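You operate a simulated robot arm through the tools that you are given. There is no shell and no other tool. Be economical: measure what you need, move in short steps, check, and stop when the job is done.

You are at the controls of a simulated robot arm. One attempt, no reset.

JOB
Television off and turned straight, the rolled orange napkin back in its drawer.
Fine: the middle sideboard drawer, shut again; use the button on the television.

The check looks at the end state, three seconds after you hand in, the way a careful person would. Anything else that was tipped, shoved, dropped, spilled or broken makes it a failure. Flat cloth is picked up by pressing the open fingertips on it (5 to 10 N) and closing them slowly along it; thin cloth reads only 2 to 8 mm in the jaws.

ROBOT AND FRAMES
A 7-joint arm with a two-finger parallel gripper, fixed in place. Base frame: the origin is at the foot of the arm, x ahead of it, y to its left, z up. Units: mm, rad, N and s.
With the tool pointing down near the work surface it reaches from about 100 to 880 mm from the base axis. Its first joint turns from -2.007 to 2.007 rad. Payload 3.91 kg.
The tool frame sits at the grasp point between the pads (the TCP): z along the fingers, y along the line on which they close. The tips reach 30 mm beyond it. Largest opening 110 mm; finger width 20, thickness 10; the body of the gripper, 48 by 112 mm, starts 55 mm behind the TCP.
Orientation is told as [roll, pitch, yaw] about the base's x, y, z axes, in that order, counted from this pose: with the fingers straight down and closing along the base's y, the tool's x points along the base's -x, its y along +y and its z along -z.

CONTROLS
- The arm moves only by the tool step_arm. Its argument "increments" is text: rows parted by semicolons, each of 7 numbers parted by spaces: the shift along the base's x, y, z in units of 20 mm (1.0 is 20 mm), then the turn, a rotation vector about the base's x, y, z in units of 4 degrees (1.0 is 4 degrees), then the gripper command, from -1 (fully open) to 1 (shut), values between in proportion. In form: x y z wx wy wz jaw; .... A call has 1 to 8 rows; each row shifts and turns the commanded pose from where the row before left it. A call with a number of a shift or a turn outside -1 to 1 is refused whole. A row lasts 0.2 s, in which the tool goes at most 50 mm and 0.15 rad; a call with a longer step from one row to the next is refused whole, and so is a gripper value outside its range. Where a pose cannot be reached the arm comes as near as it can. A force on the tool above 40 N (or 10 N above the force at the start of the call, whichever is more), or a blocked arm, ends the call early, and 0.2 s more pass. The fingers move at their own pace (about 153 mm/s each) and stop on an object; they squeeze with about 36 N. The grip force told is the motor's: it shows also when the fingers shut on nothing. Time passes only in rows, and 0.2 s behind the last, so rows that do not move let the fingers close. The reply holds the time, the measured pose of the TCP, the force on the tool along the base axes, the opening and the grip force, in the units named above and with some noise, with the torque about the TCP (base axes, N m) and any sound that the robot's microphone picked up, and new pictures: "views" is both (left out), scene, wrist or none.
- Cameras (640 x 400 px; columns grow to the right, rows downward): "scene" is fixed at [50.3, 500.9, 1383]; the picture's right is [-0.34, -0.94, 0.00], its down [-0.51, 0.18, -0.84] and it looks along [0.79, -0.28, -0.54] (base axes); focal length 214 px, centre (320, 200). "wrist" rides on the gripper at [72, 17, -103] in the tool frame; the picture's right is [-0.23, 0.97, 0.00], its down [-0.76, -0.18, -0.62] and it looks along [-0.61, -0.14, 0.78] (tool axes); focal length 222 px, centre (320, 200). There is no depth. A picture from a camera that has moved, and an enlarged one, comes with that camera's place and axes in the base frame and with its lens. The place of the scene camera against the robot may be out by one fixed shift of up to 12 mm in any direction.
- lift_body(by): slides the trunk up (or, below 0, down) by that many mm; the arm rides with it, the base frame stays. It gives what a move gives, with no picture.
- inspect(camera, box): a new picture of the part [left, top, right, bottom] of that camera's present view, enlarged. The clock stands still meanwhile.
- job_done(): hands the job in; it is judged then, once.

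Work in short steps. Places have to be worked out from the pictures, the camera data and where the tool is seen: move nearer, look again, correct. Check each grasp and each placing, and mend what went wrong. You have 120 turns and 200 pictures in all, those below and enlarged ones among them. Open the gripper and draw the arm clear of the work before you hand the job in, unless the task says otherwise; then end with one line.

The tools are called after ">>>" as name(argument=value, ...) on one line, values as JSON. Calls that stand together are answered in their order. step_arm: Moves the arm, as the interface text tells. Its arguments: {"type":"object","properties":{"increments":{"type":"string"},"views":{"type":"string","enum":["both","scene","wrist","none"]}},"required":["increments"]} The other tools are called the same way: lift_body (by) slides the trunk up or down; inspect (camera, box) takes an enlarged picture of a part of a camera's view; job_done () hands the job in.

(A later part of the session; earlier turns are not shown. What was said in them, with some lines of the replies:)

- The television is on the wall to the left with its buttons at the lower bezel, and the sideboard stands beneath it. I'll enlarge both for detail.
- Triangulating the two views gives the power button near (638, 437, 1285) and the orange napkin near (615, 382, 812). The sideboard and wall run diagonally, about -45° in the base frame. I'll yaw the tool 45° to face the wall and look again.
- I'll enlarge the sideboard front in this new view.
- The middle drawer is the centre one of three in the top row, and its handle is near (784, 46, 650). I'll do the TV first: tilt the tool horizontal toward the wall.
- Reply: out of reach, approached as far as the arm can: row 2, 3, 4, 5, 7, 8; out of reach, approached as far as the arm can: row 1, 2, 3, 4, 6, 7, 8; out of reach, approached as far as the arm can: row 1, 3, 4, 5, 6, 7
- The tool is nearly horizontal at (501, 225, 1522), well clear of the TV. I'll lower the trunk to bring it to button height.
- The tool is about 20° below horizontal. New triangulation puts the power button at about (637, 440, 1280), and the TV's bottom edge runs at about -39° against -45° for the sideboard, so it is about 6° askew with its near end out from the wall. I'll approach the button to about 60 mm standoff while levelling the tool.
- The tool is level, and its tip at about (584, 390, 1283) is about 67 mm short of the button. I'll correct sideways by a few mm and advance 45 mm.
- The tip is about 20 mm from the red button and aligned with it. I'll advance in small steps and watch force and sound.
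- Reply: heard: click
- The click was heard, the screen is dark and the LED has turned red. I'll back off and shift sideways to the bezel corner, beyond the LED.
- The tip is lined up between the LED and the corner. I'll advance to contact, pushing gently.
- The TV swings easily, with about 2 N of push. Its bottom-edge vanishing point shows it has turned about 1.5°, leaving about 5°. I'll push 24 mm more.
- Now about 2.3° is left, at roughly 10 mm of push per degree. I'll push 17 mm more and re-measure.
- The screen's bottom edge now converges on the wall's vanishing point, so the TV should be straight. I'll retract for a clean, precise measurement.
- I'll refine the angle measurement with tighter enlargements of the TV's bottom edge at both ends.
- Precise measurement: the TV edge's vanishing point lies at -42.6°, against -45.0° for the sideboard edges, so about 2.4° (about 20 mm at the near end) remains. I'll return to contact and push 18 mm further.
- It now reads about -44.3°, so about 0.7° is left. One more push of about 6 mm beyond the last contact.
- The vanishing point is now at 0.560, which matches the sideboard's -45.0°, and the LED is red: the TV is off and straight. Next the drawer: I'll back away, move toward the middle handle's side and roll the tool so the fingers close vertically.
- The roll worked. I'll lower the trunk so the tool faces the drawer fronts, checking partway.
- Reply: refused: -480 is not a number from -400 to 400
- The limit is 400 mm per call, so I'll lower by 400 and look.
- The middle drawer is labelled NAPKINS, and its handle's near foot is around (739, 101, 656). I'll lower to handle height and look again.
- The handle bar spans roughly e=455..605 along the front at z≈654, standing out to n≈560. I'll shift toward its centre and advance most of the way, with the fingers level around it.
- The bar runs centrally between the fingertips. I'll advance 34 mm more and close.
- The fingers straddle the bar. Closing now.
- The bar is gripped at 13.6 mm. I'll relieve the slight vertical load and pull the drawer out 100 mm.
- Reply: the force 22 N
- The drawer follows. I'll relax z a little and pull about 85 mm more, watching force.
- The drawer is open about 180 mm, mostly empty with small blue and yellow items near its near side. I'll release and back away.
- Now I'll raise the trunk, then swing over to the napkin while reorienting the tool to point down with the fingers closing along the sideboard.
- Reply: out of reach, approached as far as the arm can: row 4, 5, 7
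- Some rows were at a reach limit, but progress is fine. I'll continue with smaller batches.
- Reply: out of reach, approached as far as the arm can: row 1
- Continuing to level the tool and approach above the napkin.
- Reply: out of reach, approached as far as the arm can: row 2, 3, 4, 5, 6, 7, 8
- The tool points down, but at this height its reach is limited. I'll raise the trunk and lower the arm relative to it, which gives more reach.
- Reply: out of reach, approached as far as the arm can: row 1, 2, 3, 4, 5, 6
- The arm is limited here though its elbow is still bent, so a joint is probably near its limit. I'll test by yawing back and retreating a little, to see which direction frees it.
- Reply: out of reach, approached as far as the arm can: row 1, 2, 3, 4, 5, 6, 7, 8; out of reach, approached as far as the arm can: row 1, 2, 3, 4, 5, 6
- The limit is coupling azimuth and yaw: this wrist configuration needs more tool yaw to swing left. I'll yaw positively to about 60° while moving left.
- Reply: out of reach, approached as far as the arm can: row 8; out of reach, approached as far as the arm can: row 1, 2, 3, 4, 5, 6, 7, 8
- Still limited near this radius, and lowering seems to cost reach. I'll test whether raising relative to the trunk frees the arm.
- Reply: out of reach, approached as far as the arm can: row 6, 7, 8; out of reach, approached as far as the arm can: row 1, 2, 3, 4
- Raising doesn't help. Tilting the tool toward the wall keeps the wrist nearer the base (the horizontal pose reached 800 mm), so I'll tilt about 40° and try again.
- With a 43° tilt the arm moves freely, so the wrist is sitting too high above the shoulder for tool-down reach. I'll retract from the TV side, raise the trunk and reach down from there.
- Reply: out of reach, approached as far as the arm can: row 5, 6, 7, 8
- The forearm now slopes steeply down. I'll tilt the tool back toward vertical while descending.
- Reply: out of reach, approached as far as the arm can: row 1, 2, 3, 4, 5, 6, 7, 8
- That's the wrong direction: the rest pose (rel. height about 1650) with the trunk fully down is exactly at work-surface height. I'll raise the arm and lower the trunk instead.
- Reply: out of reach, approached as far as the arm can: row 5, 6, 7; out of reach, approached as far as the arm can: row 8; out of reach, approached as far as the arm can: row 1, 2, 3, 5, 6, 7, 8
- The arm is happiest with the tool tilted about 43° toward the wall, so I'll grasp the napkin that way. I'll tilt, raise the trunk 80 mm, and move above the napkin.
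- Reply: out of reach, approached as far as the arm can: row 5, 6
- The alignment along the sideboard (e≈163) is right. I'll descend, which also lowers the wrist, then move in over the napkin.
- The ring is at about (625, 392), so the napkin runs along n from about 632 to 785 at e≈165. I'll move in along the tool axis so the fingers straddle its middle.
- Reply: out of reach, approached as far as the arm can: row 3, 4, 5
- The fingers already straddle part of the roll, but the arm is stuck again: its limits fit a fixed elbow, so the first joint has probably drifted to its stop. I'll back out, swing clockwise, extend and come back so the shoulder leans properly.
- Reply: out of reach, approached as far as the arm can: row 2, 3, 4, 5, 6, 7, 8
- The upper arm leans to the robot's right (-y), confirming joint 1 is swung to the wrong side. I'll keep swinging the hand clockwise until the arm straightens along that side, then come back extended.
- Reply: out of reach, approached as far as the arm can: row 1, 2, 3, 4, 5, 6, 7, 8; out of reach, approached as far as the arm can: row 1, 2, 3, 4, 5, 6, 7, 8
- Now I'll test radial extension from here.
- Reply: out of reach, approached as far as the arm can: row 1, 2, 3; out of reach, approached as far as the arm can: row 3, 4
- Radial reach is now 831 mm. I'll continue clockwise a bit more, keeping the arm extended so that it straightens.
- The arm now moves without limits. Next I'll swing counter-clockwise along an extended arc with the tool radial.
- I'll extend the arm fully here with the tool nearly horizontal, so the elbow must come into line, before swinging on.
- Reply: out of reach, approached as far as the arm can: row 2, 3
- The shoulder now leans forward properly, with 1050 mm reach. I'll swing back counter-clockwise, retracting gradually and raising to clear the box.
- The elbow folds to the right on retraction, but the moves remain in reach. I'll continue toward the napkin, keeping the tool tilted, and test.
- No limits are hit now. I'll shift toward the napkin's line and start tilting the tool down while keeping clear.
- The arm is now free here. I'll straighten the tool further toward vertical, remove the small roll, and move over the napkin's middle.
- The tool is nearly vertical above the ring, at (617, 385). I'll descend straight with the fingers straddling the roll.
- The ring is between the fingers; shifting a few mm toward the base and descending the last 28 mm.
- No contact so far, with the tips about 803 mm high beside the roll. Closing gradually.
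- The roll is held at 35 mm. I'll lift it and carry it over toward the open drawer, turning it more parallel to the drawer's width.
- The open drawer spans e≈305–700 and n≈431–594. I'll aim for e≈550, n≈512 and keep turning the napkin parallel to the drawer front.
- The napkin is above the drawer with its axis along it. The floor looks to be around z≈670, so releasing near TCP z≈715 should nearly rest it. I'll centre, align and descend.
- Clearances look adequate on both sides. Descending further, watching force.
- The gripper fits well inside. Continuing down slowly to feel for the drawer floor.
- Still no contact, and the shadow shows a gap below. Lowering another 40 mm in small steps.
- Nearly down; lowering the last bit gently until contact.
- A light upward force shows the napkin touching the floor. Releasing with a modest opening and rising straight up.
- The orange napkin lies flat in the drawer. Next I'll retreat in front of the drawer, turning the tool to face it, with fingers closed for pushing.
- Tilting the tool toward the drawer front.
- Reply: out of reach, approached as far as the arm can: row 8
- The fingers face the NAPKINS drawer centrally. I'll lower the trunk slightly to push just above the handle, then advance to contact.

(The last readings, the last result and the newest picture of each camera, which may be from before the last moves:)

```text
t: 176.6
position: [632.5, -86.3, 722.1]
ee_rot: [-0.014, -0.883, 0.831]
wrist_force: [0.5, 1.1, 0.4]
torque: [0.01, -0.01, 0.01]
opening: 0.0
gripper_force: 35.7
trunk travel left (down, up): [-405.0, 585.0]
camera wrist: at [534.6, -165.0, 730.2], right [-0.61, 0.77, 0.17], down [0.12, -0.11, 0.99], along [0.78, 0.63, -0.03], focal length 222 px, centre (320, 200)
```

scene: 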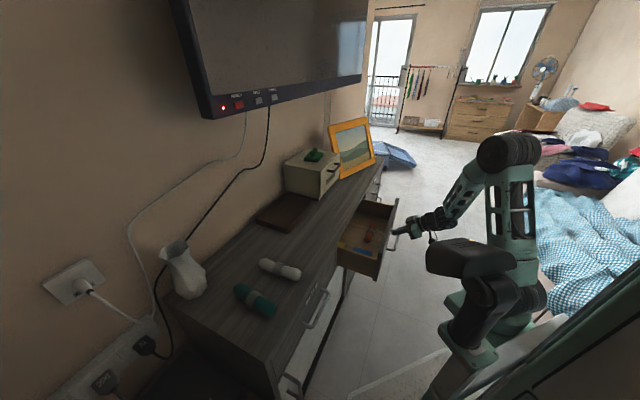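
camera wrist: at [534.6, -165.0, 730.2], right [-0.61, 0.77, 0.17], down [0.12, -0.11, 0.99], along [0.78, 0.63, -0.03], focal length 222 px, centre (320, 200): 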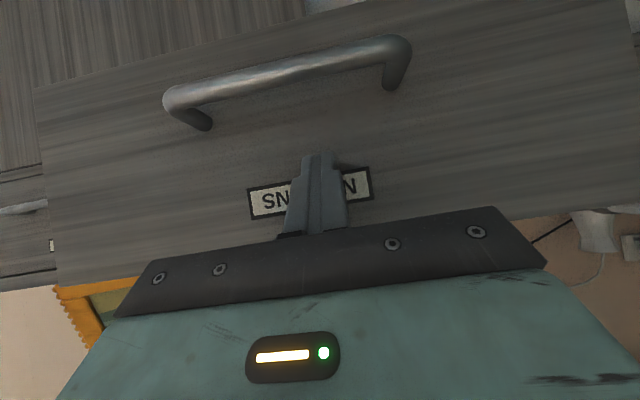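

The tip is at the panel between the label and the handle. Pushing the drawer in steadily.

>>> step_arm(increments=".3 .3 0 0 0 0 1;.4 .4 0 0 0 0 1;.5 .5 0 0 0 0 1;.5 .5 0 0 0 0 1;.5 .5 0 0 0 0 1;.5 .5 0 0 0 0 1;.5 .5 0 0 0 0 1;.5 .5 0 0 0 0 1", views="scene")

```text
t: 178.4
position: [707.7, -9.6, 722.0]
ee_rot: [-0.012, -0.883, 0.829]
wrist_force: [0.7, -0.7, 0.7]
torque: [0.02, -0.01, 0.0]
opening: 0.0
gripper_force: 35.9
trunk travel left (down, up): [-405.0, 585.0]
```

scene: 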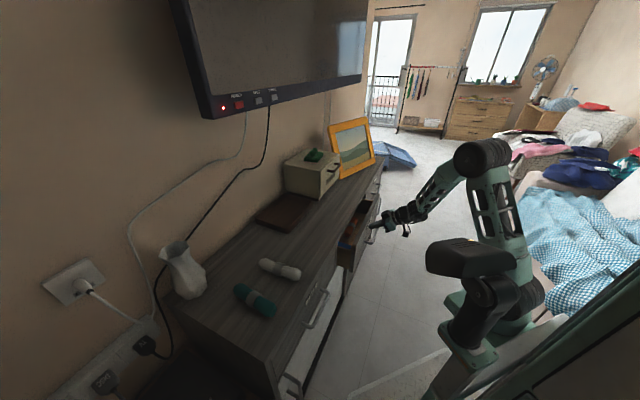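

The drawer is sliding in. About 75 mm remains; continuing, slower near the end.

>>> step_arm(increments=".4 .4 0 0 0 0 1;.4 .4 0 0 0 0 1;.4 .4 0 0 0 0 1;.4 .4 0 0 0 0 1;.3 .3 0 0 0 0 1;.3 .3 0 0 0 0 1;.2 .2 0 0 0 0 1;.2 .2 0 0 0 0 1", views="both")

>>> inspect(camera="scene", box=[310, 150, 430, 270])

```text
t: 180.2
position: [758.9, 39.3, 721.4]
ee_rot: [-0.014, -0.886, 0.83]
wrist_force: [-0.4, -0.7, -0.4]
torque: [0.01, 0.01, 0.0]
opening: 0.3
gripper_force: 36.2
trunk travel left (down, up): [-405.0, 585.0]
camera wrist: at [660.7, -39.4, 729.1], right [-0.61, 0.77, 0.17], down [0.12, -0.11, 0.99], along [0.78, 0.63, -0.03], focal length 222 px, centre (320, 200)
```

scene: 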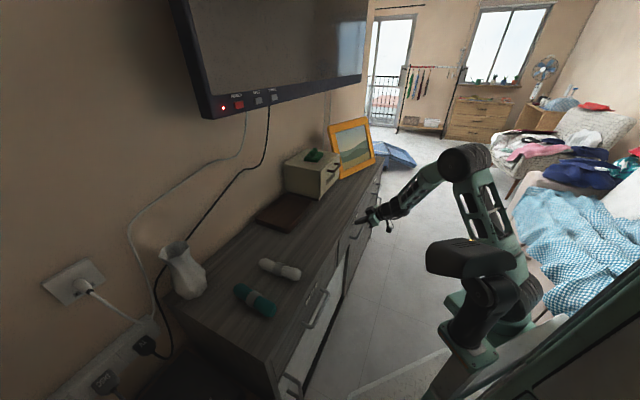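
wrist: 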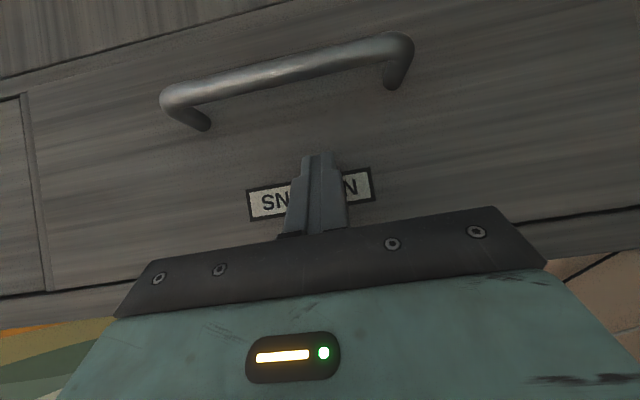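

```text
3.33 times, centred on (370, 210) of scene
camera zoom: at [50.3, 500.9, 1383.0], right [-0.34, -0.94, 0.0], down [-0.51, 0.18, -0.84], along [0.79, -0.28, -0.54], focal length 715 px, centre (153, 167)
```

zoom: 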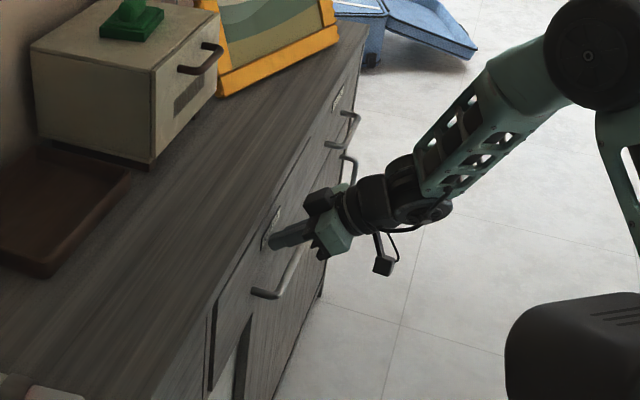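

Almost shut. Pushing in small steps until it meets the stop.

>>> step_arm(increments=".15 .15 0 0 0 0 1;.15 .15 0 0 0 0 1;.15 .15 0 0 0 0 1;.1 .1 0 0 0 0 1", views="wrist")

>>> inspect(camera="scene", box=[310, 150, 430, 270])

```text
t: 181.1
position: [764.5, 45.1, 722.0]
ee_rot: [-0.014, -0.878, 0.826]
wrist_force: [-11.9, -9.1, 5.2]
torque: [0.0, 0.02, 0.04]
opening: 0.0
gripper_force: 36.0
trunk travel left (down, up): [-405.0, 585.0]
stopped in row 4: the force on the tool passed its limit at 46 N (the readings are from after the stop); the commanded pose is now the measured one
camera wrist: at [666.4, -34.5, 729.8], right [-0.61, 0.77, 0.17], down [0.13, -0.11, 0.99], along [0.78, 0.62, -0.03], focal length 222 px, centre (320, 200)
```

wrist: 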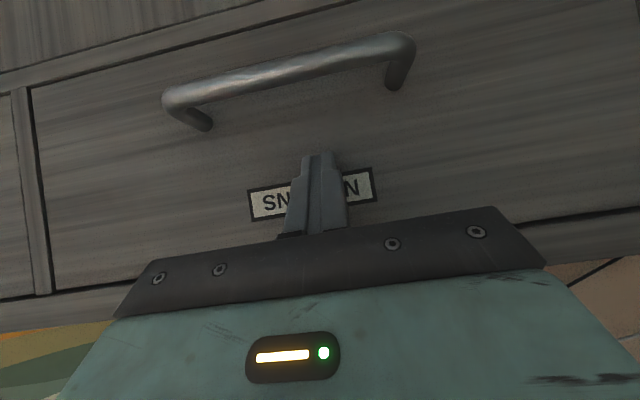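

```text
3.33 times, centred on (370, 210) of scene
camera zoom: at [50.3, 500.9, 1383.0], right [-0.34, -0.94, 0.0], down [-0.51, 0.18, -0.84], along [0.79, -0.28, -0.54], focal length 715 px, centre (153, 167)
```

zoom: 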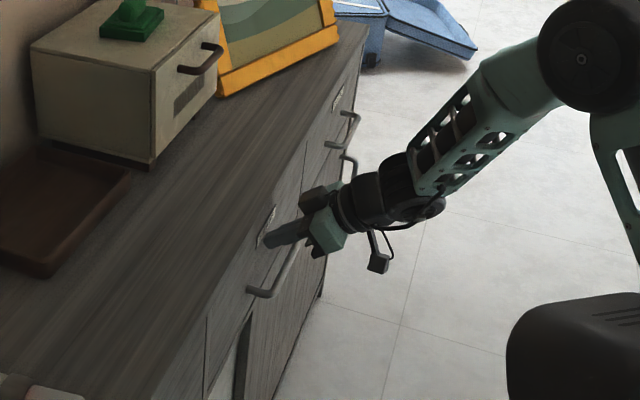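

The drawer hit its stop (46 N) and is flush. I'll back the arm off, open the gripper and check everything.

>>> step_arm(increments="-.5 -.5 0 0 0 0 1;-.7 -.7 0 0 0 0 1;-.7 -.7 0 0 0 0 .5;-.7 -.7 0 0 0 0 0;-.7 -.7 0 0 0 0 -1;-.7 -.7 0 0 0 0 -1;-.7 -.7 0 0 0 0 -1;-.7 -.7 0 0 0 0 -1", views="none")

>>> step_arm(increments="-.7 -.7 0 0 0 0 -1;-.7 -.7 0 0 0 0 -1;-.5 -.5 0 0 0 0 -1;0 0 0 0 0 0 -1", views="both")

>>> inspect(camera="scene", box=[310, 150, 430, 270])

>>> inspect(camera="scene", box=[205, 80, 255, 125])

>>> inspect(camera="scene", box=[325, 55, 375, 100])

>>> inspect(camera="wrist", box=[0, 0, 640, 260])

```text
t: 182.8
position: [656.9, -61.9, 720.0]
ee_rot: [-0.014, -0.877, 0.829]
wrist_force: [0.8, 0.6, 0.3]
torque: [0.0, -0.01, -0.01]
opening: 110.0
gripper_force: 0.1
trunk travel left (down, up): [-405.0, 585.0]
```

```text
t: 183.8
position: [617.0, -99.9, 718.7]
ee_rot: [-0.011, -0.878, 0.828]
wrist_force: [-0.6, -0.3, -0.8]
torque: [-0.01, -0.06, -0.01]
opening: 109.9
gripper_force: 0.1
trunk travel left (down, up): [-405.0, 585.0]
camera wrist: at [519.2, -178.6, 728.4], right [-0.61, 0.77, 0.17], down [0.13, -0.11, 0.99], along [0.78, 0.63, -0.03], focal length 222 px, centre (320, 200)
```

scene: 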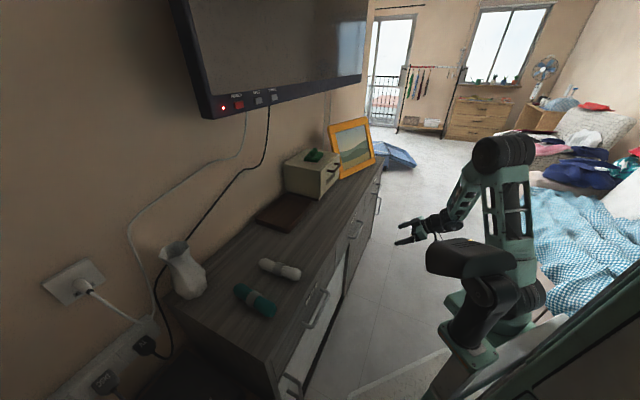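
wrist: 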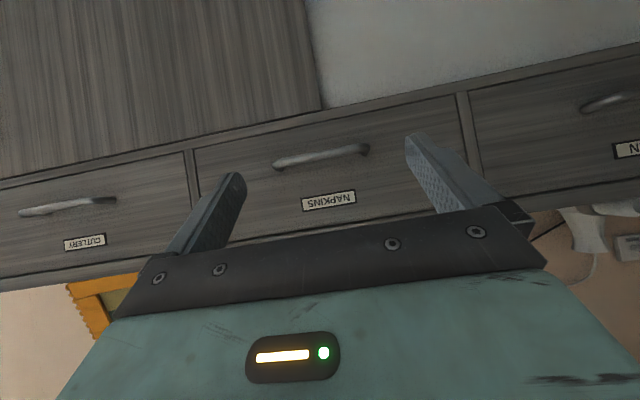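

```text
3.33 times, centred on (370, 210) of scene
camera zoom: at [50.3, 500.9, 1383.0], right [-0.34, -0.94, 0.0], down [-0.51, 0.18, -0.84], along [0.79, -0.28, -0.54], focal length 715 px, centre (153, 167)
```

zoom: 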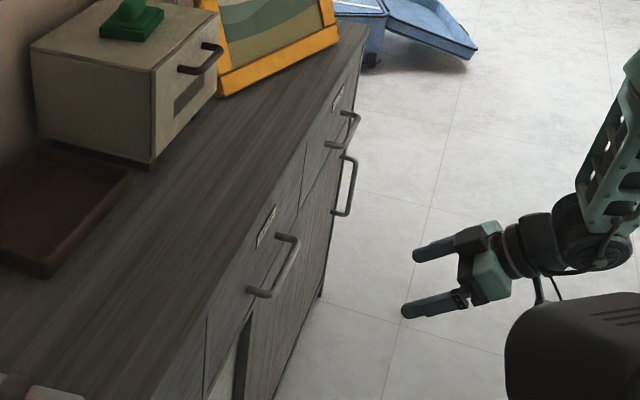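

```text
8.89 times, centred on (230, 102) of scene
camera zoom: at [50.3, 500.9, 1383.0], right [-0.34, -0.94, 0.0], down [-0.51, 0.18, -0.84], along [0.79, -0.28, -0.54], focal length 1906 px, centre (1120, 1067)
```

zoom: 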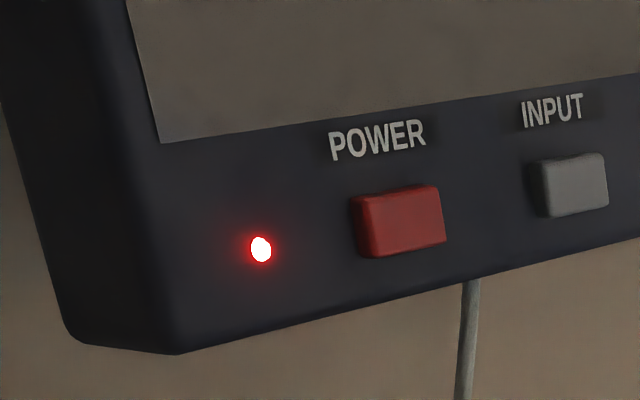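

```text
8.89 times, centred on (350, 78) of scene
camera zoom: at [50.3, 500.9, 1383.0], right [-0.34, -0.94, 0.0], down [-0.51, 0.18, -0.84], along [0.79, -0.28, -0.54], focal length 1906 px, centre (53, 1289)
```

zoom: 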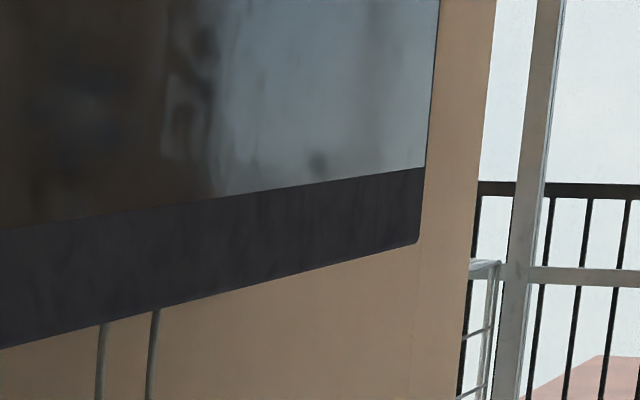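

```text
1.00 times, centred on (320, 130) of wrist (not enlarged: the box is as wide or as high as the picture)
camera zoom: at [519.2, -178.6, 728.4], right [-0.61, 0.77, 0.17], down [0.13, -0.11, 0.99], along [0.78, 0.63, -0.03], focal length 222 px, centre (320, 270)
```

zoom: 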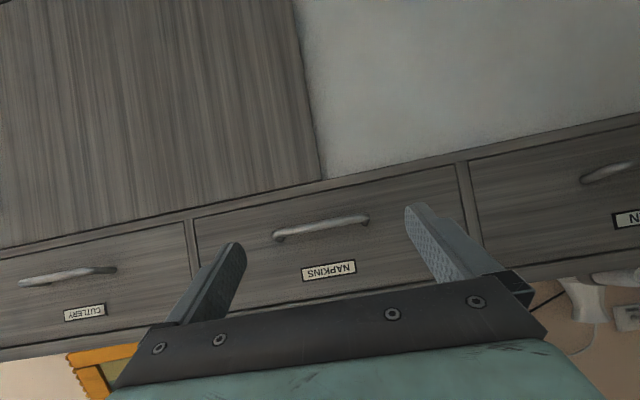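

The NAPKINS drawer is flush. The TV is dark with a red LED and is unchanged from its straight position. The other objects are where they were, and the arm is clear with the gripper open, so I'm handing in.

>>> job_done()

```text
The job is handed in.
```

The television is off (switched with its power button) and turned straight, parallel to the sideboard. The rolled orange napkin is in the middle drawer, labelled NAPKINS, and the drawer is shut.
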